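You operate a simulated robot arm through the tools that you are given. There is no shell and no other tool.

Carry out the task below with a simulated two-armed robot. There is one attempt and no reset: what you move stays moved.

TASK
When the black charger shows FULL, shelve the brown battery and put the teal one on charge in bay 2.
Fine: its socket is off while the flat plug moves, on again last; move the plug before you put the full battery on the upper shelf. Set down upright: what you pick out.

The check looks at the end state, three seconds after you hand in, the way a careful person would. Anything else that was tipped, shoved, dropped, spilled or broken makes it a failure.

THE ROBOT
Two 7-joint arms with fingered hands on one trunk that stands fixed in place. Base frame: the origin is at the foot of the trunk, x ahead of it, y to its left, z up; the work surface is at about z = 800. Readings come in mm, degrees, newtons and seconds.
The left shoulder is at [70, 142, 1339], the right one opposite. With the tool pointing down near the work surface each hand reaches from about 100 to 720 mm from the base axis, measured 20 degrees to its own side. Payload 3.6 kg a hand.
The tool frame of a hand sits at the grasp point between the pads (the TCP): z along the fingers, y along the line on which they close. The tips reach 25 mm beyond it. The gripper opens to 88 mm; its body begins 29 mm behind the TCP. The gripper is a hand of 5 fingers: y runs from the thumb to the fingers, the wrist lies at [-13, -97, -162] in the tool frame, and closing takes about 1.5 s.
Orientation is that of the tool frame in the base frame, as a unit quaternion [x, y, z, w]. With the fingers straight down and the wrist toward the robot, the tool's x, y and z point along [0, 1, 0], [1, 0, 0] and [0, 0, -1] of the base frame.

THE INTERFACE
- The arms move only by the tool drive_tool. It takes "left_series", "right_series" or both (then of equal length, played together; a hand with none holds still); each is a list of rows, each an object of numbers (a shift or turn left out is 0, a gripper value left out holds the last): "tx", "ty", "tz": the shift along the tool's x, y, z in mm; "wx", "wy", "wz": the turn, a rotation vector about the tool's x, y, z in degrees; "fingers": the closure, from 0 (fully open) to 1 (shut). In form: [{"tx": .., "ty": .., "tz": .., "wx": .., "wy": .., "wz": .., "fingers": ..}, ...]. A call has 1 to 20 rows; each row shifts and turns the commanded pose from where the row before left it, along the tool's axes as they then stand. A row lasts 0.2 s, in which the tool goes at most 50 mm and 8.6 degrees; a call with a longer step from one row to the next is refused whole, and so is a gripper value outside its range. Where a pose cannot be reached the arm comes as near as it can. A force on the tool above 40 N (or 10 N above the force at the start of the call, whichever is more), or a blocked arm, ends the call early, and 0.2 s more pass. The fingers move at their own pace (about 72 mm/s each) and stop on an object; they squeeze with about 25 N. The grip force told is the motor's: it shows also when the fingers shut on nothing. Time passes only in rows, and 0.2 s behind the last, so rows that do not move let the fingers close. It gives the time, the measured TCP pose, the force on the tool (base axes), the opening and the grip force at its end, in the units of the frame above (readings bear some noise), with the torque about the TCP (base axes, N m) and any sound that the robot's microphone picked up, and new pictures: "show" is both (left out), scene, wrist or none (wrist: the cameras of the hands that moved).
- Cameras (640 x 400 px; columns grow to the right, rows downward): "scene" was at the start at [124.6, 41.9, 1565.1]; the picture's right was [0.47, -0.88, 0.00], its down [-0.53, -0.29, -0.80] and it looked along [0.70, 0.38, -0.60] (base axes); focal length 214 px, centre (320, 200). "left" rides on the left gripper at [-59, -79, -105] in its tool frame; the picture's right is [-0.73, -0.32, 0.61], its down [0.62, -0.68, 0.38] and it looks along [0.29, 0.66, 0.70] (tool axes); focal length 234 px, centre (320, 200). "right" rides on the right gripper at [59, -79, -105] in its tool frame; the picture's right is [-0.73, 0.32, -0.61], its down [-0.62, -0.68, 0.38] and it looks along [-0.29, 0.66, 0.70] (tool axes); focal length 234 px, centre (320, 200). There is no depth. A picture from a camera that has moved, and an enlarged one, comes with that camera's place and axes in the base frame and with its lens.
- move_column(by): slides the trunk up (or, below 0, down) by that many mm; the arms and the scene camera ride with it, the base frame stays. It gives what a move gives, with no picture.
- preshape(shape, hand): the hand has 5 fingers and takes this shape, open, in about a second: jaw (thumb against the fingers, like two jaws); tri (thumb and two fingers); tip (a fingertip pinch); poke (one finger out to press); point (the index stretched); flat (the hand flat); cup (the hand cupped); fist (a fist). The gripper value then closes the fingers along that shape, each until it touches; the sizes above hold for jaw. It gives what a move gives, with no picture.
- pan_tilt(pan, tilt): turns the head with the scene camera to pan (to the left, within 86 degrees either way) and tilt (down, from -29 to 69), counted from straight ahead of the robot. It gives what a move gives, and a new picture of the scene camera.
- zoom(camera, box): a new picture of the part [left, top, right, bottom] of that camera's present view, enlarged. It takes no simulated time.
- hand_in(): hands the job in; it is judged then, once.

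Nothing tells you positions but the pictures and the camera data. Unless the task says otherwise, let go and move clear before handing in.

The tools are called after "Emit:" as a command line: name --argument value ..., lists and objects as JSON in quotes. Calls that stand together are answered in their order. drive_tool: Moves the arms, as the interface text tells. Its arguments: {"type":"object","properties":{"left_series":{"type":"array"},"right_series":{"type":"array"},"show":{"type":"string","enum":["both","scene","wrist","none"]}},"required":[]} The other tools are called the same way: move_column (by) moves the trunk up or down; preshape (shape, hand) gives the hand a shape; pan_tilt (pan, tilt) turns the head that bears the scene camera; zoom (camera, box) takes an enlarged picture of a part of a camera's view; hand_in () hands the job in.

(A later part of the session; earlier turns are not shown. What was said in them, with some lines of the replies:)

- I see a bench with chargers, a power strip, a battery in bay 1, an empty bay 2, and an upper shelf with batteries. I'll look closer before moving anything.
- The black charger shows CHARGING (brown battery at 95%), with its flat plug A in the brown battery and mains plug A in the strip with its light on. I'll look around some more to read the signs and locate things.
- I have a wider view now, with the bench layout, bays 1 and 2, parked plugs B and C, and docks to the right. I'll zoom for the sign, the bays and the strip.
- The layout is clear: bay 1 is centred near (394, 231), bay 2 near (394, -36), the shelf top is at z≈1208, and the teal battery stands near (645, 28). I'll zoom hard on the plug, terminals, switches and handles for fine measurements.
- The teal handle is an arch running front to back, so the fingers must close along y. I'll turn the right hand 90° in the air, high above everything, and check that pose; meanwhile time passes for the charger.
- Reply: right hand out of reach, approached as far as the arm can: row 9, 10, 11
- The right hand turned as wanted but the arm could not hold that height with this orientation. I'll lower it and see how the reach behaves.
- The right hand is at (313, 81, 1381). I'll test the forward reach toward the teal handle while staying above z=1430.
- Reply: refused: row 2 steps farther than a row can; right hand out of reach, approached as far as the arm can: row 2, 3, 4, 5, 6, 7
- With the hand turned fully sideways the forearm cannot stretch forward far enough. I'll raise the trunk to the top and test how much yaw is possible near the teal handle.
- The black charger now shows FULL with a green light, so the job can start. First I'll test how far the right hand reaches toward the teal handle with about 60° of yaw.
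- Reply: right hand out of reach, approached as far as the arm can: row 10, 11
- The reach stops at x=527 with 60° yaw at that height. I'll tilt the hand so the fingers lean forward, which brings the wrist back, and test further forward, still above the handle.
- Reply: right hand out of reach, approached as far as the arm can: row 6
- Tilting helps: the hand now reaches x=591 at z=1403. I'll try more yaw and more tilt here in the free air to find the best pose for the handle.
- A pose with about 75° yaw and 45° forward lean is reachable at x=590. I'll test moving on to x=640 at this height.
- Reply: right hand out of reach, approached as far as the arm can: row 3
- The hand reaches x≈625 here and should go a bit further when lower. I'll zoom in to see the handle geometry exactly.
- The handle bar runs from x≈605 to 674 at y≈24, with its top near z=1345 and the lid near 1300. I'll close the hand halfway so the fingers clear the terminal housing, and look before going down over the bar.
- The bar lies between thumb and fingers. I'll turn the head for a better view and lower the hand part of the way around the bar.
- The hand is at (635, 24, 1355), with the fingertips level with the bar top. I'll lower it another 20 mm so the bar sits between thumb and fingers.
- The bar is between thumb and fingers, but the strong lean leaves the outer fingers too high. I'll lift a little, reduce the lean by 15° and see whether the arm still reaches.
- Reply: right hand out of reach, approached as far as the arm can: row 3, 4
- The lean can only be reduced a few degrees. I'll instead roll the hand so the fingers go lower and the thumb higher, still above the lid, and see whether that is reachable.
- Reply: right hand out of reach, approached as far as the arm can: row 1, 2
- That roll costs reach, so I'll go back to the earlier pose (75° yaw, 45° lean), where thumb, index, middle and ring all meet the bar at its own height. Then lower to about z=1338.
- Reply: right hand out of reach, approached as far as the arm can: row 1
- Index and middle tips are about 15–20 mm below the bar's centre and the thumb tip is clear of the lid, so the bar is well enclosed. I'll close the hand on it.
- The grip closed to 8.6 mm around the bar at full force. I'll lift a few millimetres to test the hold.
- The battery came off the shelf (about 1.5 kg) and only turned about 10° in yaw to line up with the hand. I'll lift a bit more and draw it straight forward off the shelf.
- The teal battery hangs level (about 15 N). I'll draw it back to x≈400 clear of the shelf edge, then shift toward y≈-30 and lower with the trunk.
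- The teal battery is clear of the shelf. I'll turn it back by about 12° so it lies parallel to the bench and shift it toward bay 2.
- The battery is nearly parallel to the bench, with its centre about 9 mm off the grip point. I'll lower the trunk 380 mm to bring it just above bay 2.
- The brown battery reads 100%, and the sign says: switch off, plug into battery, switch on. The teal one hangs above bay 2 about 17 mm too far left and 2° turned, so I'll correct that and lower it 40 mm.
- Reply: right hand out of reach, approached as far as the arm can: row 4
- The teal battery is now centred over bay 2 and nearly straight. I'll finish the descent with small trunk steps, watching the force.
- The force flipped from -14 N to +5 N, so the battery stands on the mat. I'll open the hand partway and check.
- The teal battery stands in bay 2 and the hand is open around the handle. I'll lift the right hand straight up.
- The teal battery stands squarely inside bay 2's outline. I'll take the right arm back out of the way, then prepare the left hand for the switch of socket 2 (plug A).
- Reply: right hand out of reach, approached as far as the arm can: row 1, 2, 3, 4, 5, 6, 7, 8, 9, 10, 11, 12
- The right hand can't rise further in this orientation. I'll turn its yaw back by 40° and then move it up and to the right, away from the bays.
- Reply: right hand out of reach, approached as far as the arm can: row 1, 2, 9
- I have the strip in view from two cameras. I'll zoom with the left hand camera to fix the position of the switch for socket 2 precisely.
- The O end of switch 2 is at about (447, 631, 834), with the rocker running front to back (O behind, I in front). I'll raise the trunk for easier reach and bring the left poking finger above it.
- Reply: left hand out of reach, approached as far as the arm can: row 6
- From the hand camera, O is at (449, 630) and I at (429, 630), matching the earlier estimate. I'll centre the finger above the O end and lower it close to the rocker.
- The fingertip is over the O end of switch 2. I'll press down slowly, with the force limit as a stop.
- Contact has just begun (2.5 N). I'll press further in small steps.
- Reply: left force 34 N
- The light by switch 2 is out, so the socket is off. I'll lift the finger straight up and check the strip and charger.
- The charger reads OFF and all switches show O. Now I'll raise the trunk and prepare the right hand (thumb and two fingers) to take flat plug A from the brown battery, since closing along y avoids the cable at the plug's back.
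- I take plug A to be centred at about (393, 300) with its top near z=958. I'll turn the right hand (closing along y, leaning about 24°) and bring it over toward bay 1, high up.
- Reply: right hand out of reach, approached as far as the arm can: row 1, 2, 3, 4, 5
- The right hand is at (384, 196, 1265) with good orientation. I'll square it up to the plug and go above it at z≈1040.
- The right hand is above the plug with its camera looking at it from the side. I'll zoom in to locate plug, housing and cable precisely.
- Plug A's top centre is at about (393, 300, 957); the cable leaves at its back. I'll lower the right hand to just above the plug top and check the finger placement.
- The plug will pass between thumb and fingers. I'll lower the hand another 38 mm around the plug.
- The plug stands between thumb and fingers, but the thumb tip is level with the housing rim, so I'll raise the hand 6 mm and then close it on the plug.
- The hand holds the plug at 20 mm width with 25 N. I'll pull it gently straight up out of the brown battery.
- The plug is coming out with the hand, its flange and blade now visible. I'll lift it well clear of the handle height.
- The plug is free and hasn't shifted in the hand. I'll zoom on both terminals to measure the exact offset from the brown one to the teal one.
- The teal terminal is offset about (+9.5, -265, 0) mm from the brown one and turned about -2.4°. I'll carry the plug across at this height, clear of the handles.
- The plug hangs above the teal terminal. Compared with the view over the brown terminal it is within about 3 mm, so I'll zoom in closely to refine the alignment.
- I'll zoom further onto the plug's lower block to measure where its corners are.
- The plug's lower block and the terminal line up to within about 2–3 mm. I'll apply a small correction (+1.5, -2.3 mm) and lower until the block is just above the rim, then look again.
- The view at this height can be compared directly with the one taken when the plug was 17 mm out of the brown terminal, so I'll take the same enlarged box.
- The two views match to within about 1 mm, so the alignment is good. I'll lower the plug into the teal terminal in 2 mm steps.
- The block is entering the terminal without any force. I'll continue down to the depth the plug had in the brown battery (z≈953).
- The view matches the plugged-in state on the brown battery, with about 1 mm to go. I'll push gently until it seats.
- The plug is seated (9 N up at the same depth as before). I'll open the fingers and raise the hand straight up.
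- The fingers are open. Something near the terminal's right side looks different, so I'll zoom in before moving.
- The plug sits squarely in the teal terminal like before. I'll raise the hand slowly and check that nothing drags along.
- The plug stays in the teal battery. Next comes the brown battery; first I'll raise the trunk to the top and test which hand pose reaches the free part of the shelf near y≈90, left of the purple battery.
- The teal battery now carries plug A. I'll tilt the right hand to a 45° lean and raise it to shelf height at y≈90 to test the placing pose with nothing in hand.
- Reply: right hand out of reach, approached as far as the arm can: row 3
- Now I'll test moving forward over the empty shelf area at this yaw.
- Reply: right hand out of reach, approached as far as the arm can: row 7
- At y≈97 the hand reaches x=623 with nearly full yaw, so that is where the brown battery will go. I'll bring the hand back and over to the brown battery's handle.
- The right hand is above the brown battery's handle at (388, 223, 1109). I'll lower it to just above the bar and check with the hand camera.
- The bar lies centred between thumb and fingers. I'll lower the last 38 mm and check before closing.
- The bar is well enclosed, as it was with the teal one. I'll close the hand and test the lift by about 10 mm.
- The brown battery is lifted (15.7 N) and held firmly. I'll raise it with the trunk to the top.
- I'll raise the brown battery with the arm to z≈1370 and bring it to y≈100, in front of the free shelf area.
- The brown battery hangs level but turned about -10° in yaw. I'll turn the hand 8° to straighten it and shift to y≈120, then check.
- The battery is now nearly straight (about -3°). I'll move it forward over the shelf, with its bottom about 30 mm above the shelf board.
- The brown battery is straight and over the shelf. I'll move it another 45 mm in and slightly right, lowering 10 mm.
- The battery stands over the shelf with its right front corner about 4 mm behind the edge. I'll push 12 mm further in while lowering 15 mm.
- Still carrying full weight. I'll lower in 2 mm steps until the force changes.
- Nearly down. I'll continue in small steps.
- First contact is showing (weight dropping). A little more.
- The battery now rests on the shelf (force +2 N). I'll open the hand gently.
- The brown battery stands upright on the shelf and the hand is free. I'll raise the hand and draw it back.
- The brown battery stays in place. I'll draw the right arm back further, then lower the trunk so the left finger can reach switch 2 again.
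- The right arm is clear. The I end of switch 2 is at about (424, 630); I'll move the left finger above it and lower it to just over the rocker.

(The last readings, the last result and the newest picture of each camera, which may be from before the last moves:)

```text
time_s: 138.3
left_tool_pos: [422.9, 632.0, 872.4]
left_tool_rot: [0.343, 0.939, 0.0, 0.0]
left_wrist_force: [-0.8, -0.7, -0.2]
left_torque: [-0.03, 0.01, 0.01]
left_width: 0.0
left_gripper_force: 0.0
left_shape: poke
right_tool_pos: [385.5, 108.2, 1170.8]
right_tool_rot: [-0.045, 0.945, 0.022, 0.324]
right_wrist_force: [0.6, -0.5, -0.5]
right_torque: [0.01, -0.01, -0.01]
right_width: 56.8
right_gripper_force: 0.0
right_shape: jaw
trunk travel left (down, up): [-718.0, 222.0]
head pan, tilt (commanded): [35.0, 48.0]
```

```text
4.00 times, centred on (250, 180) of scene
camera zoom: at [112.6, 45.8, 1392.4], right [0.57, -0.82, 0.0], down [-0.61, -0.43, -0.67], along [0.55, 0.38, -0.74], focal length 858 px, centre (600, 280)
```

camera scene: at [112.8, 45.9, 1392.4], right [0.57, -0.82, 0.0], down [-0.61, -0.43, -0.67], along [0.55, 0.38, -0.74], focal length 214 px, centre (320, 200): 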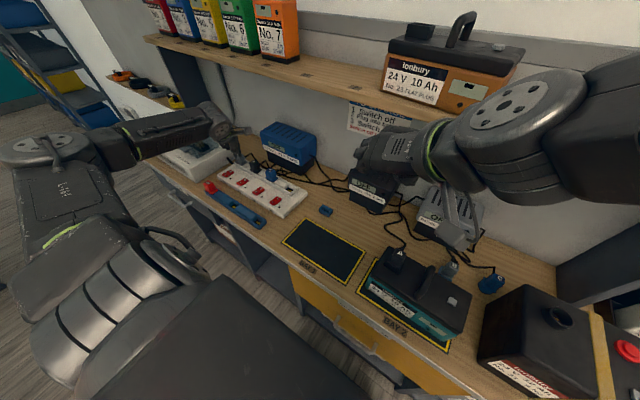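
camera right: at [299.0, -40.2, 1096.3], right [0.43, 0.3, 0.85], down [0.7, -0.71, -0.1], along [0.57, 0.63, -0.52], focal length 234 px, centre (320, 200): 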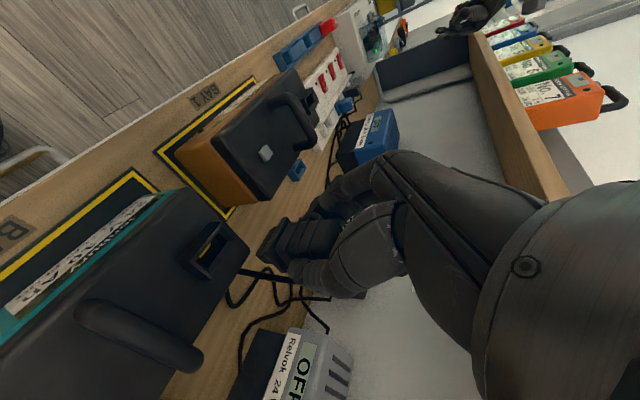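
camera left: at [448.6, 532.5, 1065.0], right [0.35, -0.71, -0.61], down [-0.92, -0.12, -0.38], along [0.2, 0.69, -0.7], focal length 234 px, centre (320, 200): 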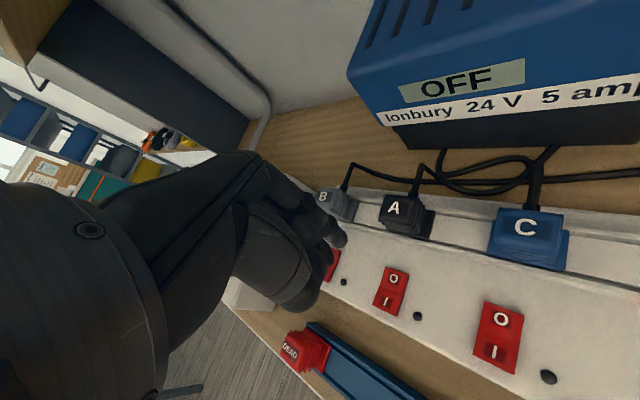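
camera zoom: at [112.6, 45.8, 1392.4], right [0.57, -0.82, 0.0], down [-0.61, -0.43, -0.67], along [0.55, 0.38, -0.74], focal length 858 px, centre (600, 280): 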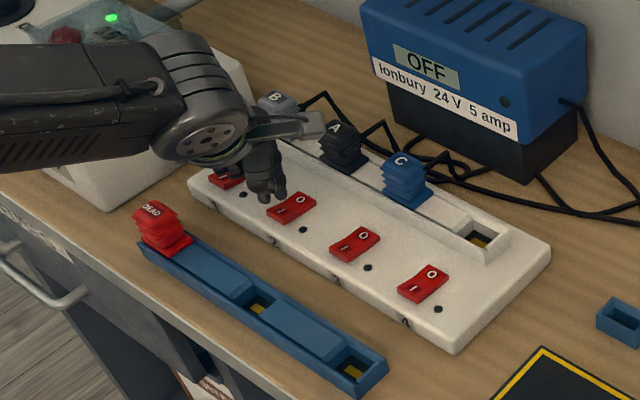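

The finger is over the I end; I'll shift it 4 mm nearer the front for leverage and press down until the light comes on.

Emit:
drive_tool --left_series '[{"tx": 3.1, "ty": -2.6}, {"tz": 4}, {"tz": 4}, {"tz": 3}, {"tz": 2}, {}]' --show "none"

Emit:
zoom --camera "left" --box '[260, 180, 480, 340]'

```text
time_s: 139.7
left_tool_pos: [417.6, 630.4, 860.5]
left_tool_rot: [0.342, 0.94, -0.001, 0.0]
left_wrist_force: [-0.5, 0.8, 0.9]
left_torque: [-0.01, -0.01, 0.01]
left_width: 0.0
left_gripper_force: 0.1
left_shape: poke
right_tool_pos: [386.5, 107.2, 1170.7]
right_tool_rot: [-0.045, 0.945, 0.022, 0.323]
right_wrist_force: [-0.4, -0.1, -1.1]
right_torque: [0.01, 0.04, 0.02]
right_width: 56.6
right_gripper_force: 0.0
right_shape: jaw
trunk travel left (down, up): [-718.0, 222.0]
head pan, tilt (commanded): [35.0, 48.0]
```

```text
2.50 times, centred on (370, 260) of left
camera zoom: at [412.4, 532.2, 965.9], right [0.35, -0.71, -0.61], down [-0.92, -0.12, -0.38], along [0.2, 0.69, -0.7], focal length 585 px, centre (195, 50)
```

zoom: 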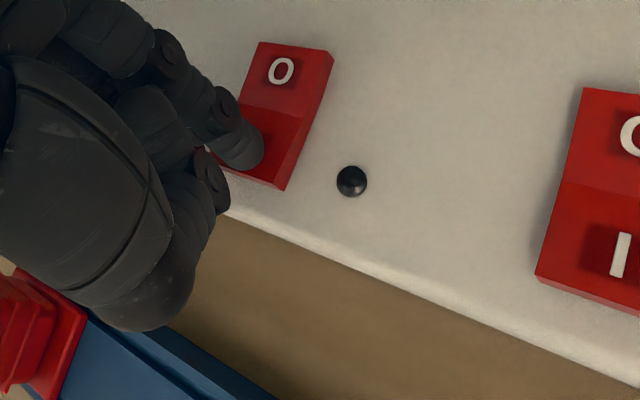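

The fingertip is on the I mark. I'll press further in small steps.

Emit:
drive_tool --left_series '[{"tz": 2}, {"tz": 2}, {"tz": 2}, {"tz": 1.5}, {}]' --show "none"

Emit:
zoom --camera "left" --box '[260, 180, 480, 340]'

```text
time_s: 140.9
left_tool_pos: [417.4, 628.9, 853.7]
left_tool_rot: [0.341, 0.94, 0.002, 0.0]
left_wrist_force: [-0.3, 4.6, 15.6]
left_torque: [0.1, -0.09, 0.03]
left_width: 0.0
left_gripper_force: 0.0
left_shape: poke
right_tool_pos: [384.7, 106.3, 1172.4]
right_tool_rot: [-0.045, 0.945, 0.023, 0.324]
right_wrist_force: [0.5, -0.7, 0.2]
right_torque: [0.01, -0.01, 0.02]
right_width: 56.6
right_gripper_force: 0.0
right_shape: jaw
trunk travel left (down, up): [-718.0, 222.0]
head pan, tilt (commanded): [35.0, 48.0]
```

```text
2.50 times, centred on (370, 260) of left
camera zoom: at [411.2, 531.5, 960.6], right [0.35, -0.71, -0.61], down [-0.91, -0.12, -0.39], along [0.2, 0.69, -0.69], focal length 585 px, centre (195, 50)
```

zoom: 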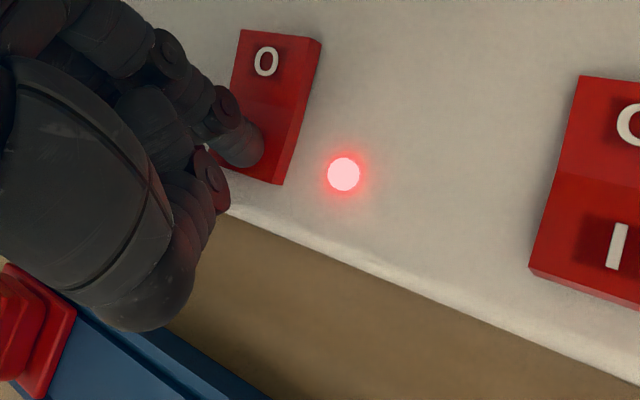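

The light at switch 2 is on again. I'll lift the finger straight up and check the charger and teal battery displays.

Emit:
drive_tool --left_series '[{"tz": -8}, {"tz": -15}, {"tz": -25}, {"tz": -35}, {"tz": -35}, {"tz": -35}, {}]' --show "scene"

Emit:
zoom --camera "scene" --box '[330, 150, 490, 260]'

Emit:
zoom --camera "scene" --box '[350, 230, 480, 350]'

Emit:
zoom --camera "scene" --box '[190, 140, 330, 230]'

Emit:
zoom --camera "scene" --box '[360, 0, 560, 125]'

```text
time_s: 142.5
left_tool_pos: [417.4, 631.2, 1008.1]
left_tool_rot: [0.342, 0.94, 0.001, 0.0]
left_wrist_force: [-0.7, 0.1, 0.2]
left_torque: [0.01, -0.01, 0.02]
left_width: 0.0
left_gripper_force: 0.0
left_shape: poke
right_tool_pos: [385.8, 108.3, 1171.2]
right_tool_rot: [-0.045, 0.945, 0.021, 0.324]
right_wrist_force: [-0.6, -0.1, 0.1]
right_torque: [-0.01, -0.03, -0.02]
right_width: 56.9
right_gripper_force: 0.1
right_shape: jaw
trunk travel left (down, up): [-718.0, 222.0]
head pan, tilt (commanded): [35.0, 48.0]
camera scene: at [113.0, 46.3, 1392.3], right [0.57, -0.82, 0.0], down [-0.61, -0.43, -0.67], along [0.55, 0.38, -0.74], focal length 214 px, centre (320, 200)
```

scene: 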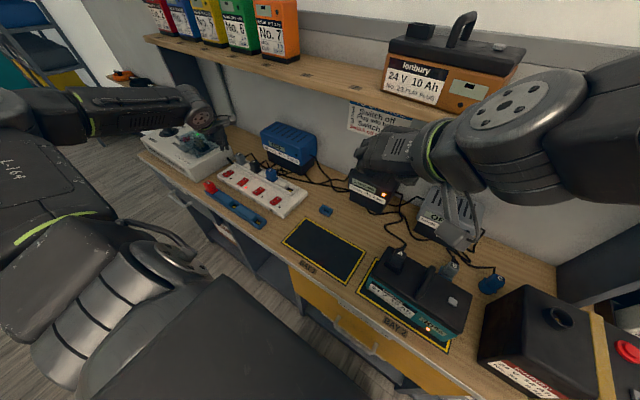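

```text
3.64 times, centred on (410, 205) of scene
camera zoom: at [113.0, 46.3, 1392.3], right [0.57, -0.82, 0.0], down [-0.61, -0.43, -0.67], along [0.55, 0.38, -0.74], focal length 780 px, centre (-7, 182)
```

zoom: 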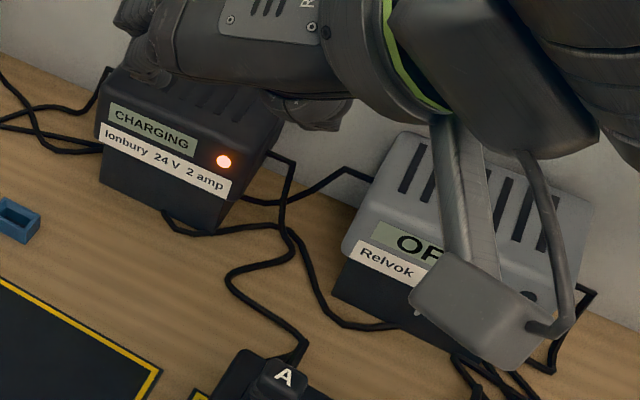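

```text
3.33 times, centred on (415, 290) of scene
camera zoom: at [113.0, 46.3, 1392.3], right [0.57, -0.82, 0.0], down [-0.61, -0.43, -0.67], along [0.55, 0.38, -0.74], focal length 715 px, centre (3, -100)
```

zoom: 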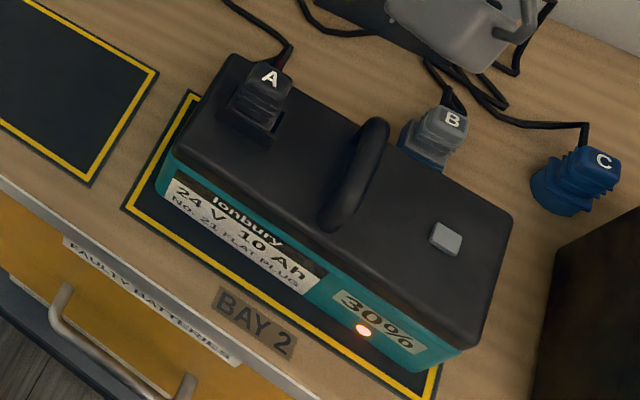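

```text
4.44 times, centred on (260, 185) of scene
camera zoom: at [113.0, 46.3, 1392.3], right [0.57, -0.82, 0.0], down [-0.61, -0.43, -0.67], along [0.55, 0.38, -0.74], focal length 953 px, centre (587, 267)
```

zoom: 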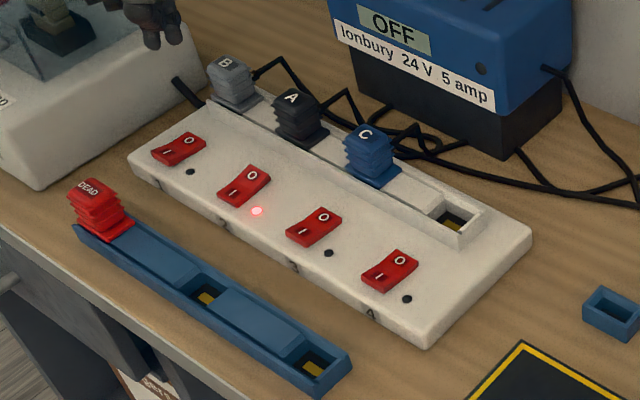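

```text
3.20 times, centred on (460, 62) of scene
camera zoom: at [113.0, 46.3, 1392.3], right [0.57, -0.82, 0.0], down [-0.61, -0.43, -0.67], along [0.55, 0.38, -0.74], focal length 686 px, centre (-128, 640)
```

zoom: 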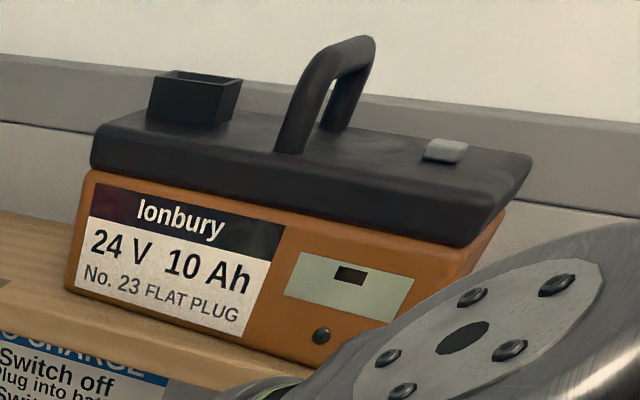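

The black charger shows CHARGING, the teal battery reads 30% with its light on, and the brown battery stands on the shelf. I'll draw the right hand back and take a last overall look.

Emit:
move_column --by 120

Emit:
pan_tilt --pan 0 --tilt 45

Emit:
zoom --camera "scene" --box '[200, 100, 520, 300]'

Emit:
pan_tilt --pan 35 --tilt 45

```text
time_s: 144.0
left_tool_pos: [417.0, 631.1, 1127.3]
left_tool_rot: [0.342, 0.94, 0.0, 0.0]
left_wrist_force: [-0.1, 0.4, -0.7]
left_torque: [-0.01, 0.0, -0.02]
left_width: 0.0
left_gripper_force: 0.0
left_shape: poke
right_tool_pos: [385.9, 107.5, 1291.0]
right_tool_rot: [-0.045, 0.945, 0.022, 0.323]
right_wrist_force: [-0.1, -0.8, -0.2]
right_torque: [-0.01, -0.03, 0.0]
right_width: 56.5
right_gripper_force: 0.1
right_shape: jaw
trunk travel left (down, up): [-838.0, 102.0]
head pan, tilt (commanded): [35.0, 48.0]
```

```text
time_s: 145.0
left_tool_pos: [417.7, 630.9, 1128.8]
left_tool_rot: [0.342, 0.94, 0.0, 0.001]
left_wrist_force: [-0.3, 0.3, -0.3]
left_torque: [0.0, -0.04, 0.0]
left_width: 0.0
left_gripper_force: 0.1
left_shape: poke
right_tool_pos: [386.0, 108.2, 1290.6]
right_tool_rot: [-0.045, 0.945, 0.022, 0.324]
right_wrist_force: [0.0, -0.5, 0.3]
right_torque: [0.02, 0.01, 0.04]
right_width: 56.8
right_gripper_force: 0.1
right_shape: jaw
trunk travel left (down, up): [-838.0, 102.0]
head pan, tilt (commanded): [0.0, 45.0]
camera scene: at [129.4, 0.9, 1516.6], right [0.0, -1.0, 0.0], down [-0.71, 0.0, -0.71], along [0.71, 0.0, -0.71], focal length 214 px, centre (320, 200)
```

scene: 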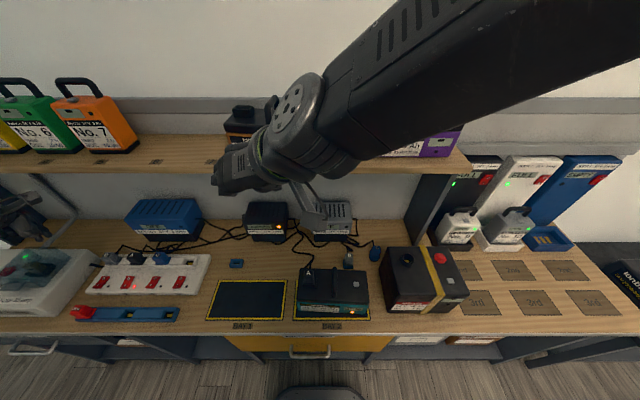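

```text
2.00 times, centred on (360, 200) of scene
camera zoom: at [129.4, 0.9, 1516.6], right [0.0, -1.0, 0.0], down [-0.71, 0.0, -0.71], along [0.71, 0.0, -0.71], focal length 429 px, centre (240, 200)
```

zoom: 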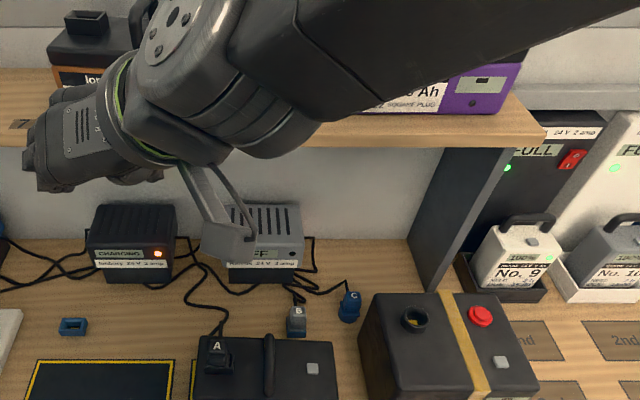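

```text
time_s: 146.0
left_tool_pos: [418.9, 630.3, 1126.2]
left_tool_rot: [0.342, 0.94, 0.0, 0.0]
left_wrist_force: [-0.4, -0.1, 0.0]
left_torque: [0.0, 0.01, 0.01]
left_width: 0.0
left_gripper_force: 0.0
left_shape: poke
right_tool_pos: [385.6, 106.7, 1290.3]
right_tool_rot: [-0.045, 0.945, 0.022, 0.324]
right_wrist_force: [-0.5, 0.7, -0.5]
right_torque: [-0.01, 0.0, 0.02]
right_width: 57.1
right_gripper_force: 0.1
right_shape: jaw
trunk travel left (down, up): [-838.0, 102.0]
head pan, tilt (commanded): [35.0, 45.0]
camera scene: at [114.8, 47.3, 1516.6], right [0.57, -0.82, 0.0], down [-0.58, -0.41, -0.71], along [0.58, 0.41, -0.71], focal length 214 px, centre (320, 200)
```

scene: 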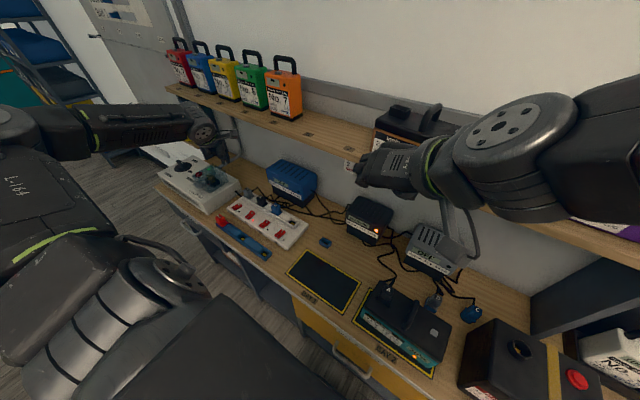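

Everything else stands as before: the teal battery is charging in bay 2 through the flat plug A, the brown one is upright on the upper shelf, and socket 2 was switched on last. Both hands are empty and clear, so I'm handing in.

Emit:
hand_in

```text
The job is handed in.
```

The job is done and handed in. I don't have the check's verdict.

I waited until the black charger showed FULL with the brown battery at 100%, then worked in this order:

1. **Teal battery to the bay:** I lifted it from the upper shelf and set it down upright in bay 2.
2. **Socket off:** I switched off socket 2, which feeds the black charger. The charger then read OFF.
3. **Plug moved:** With the socket off, I moved the flat plug (A) from the brown battery to the teal one.
4. **Brown battery shelved:** I stood it upright on the upper shelf, left of the purple battery. It sits about 90 mm further left than the teal one did, and it may be turned a few degrees from the shelf edge.
5. **Socket on again, last:** The black charger now shows CHARGING, and the teal battery reads 30% with its light on.

In a last look around, nothing else appeared tipped or moved. Both hands were empty and clear when I handed in.
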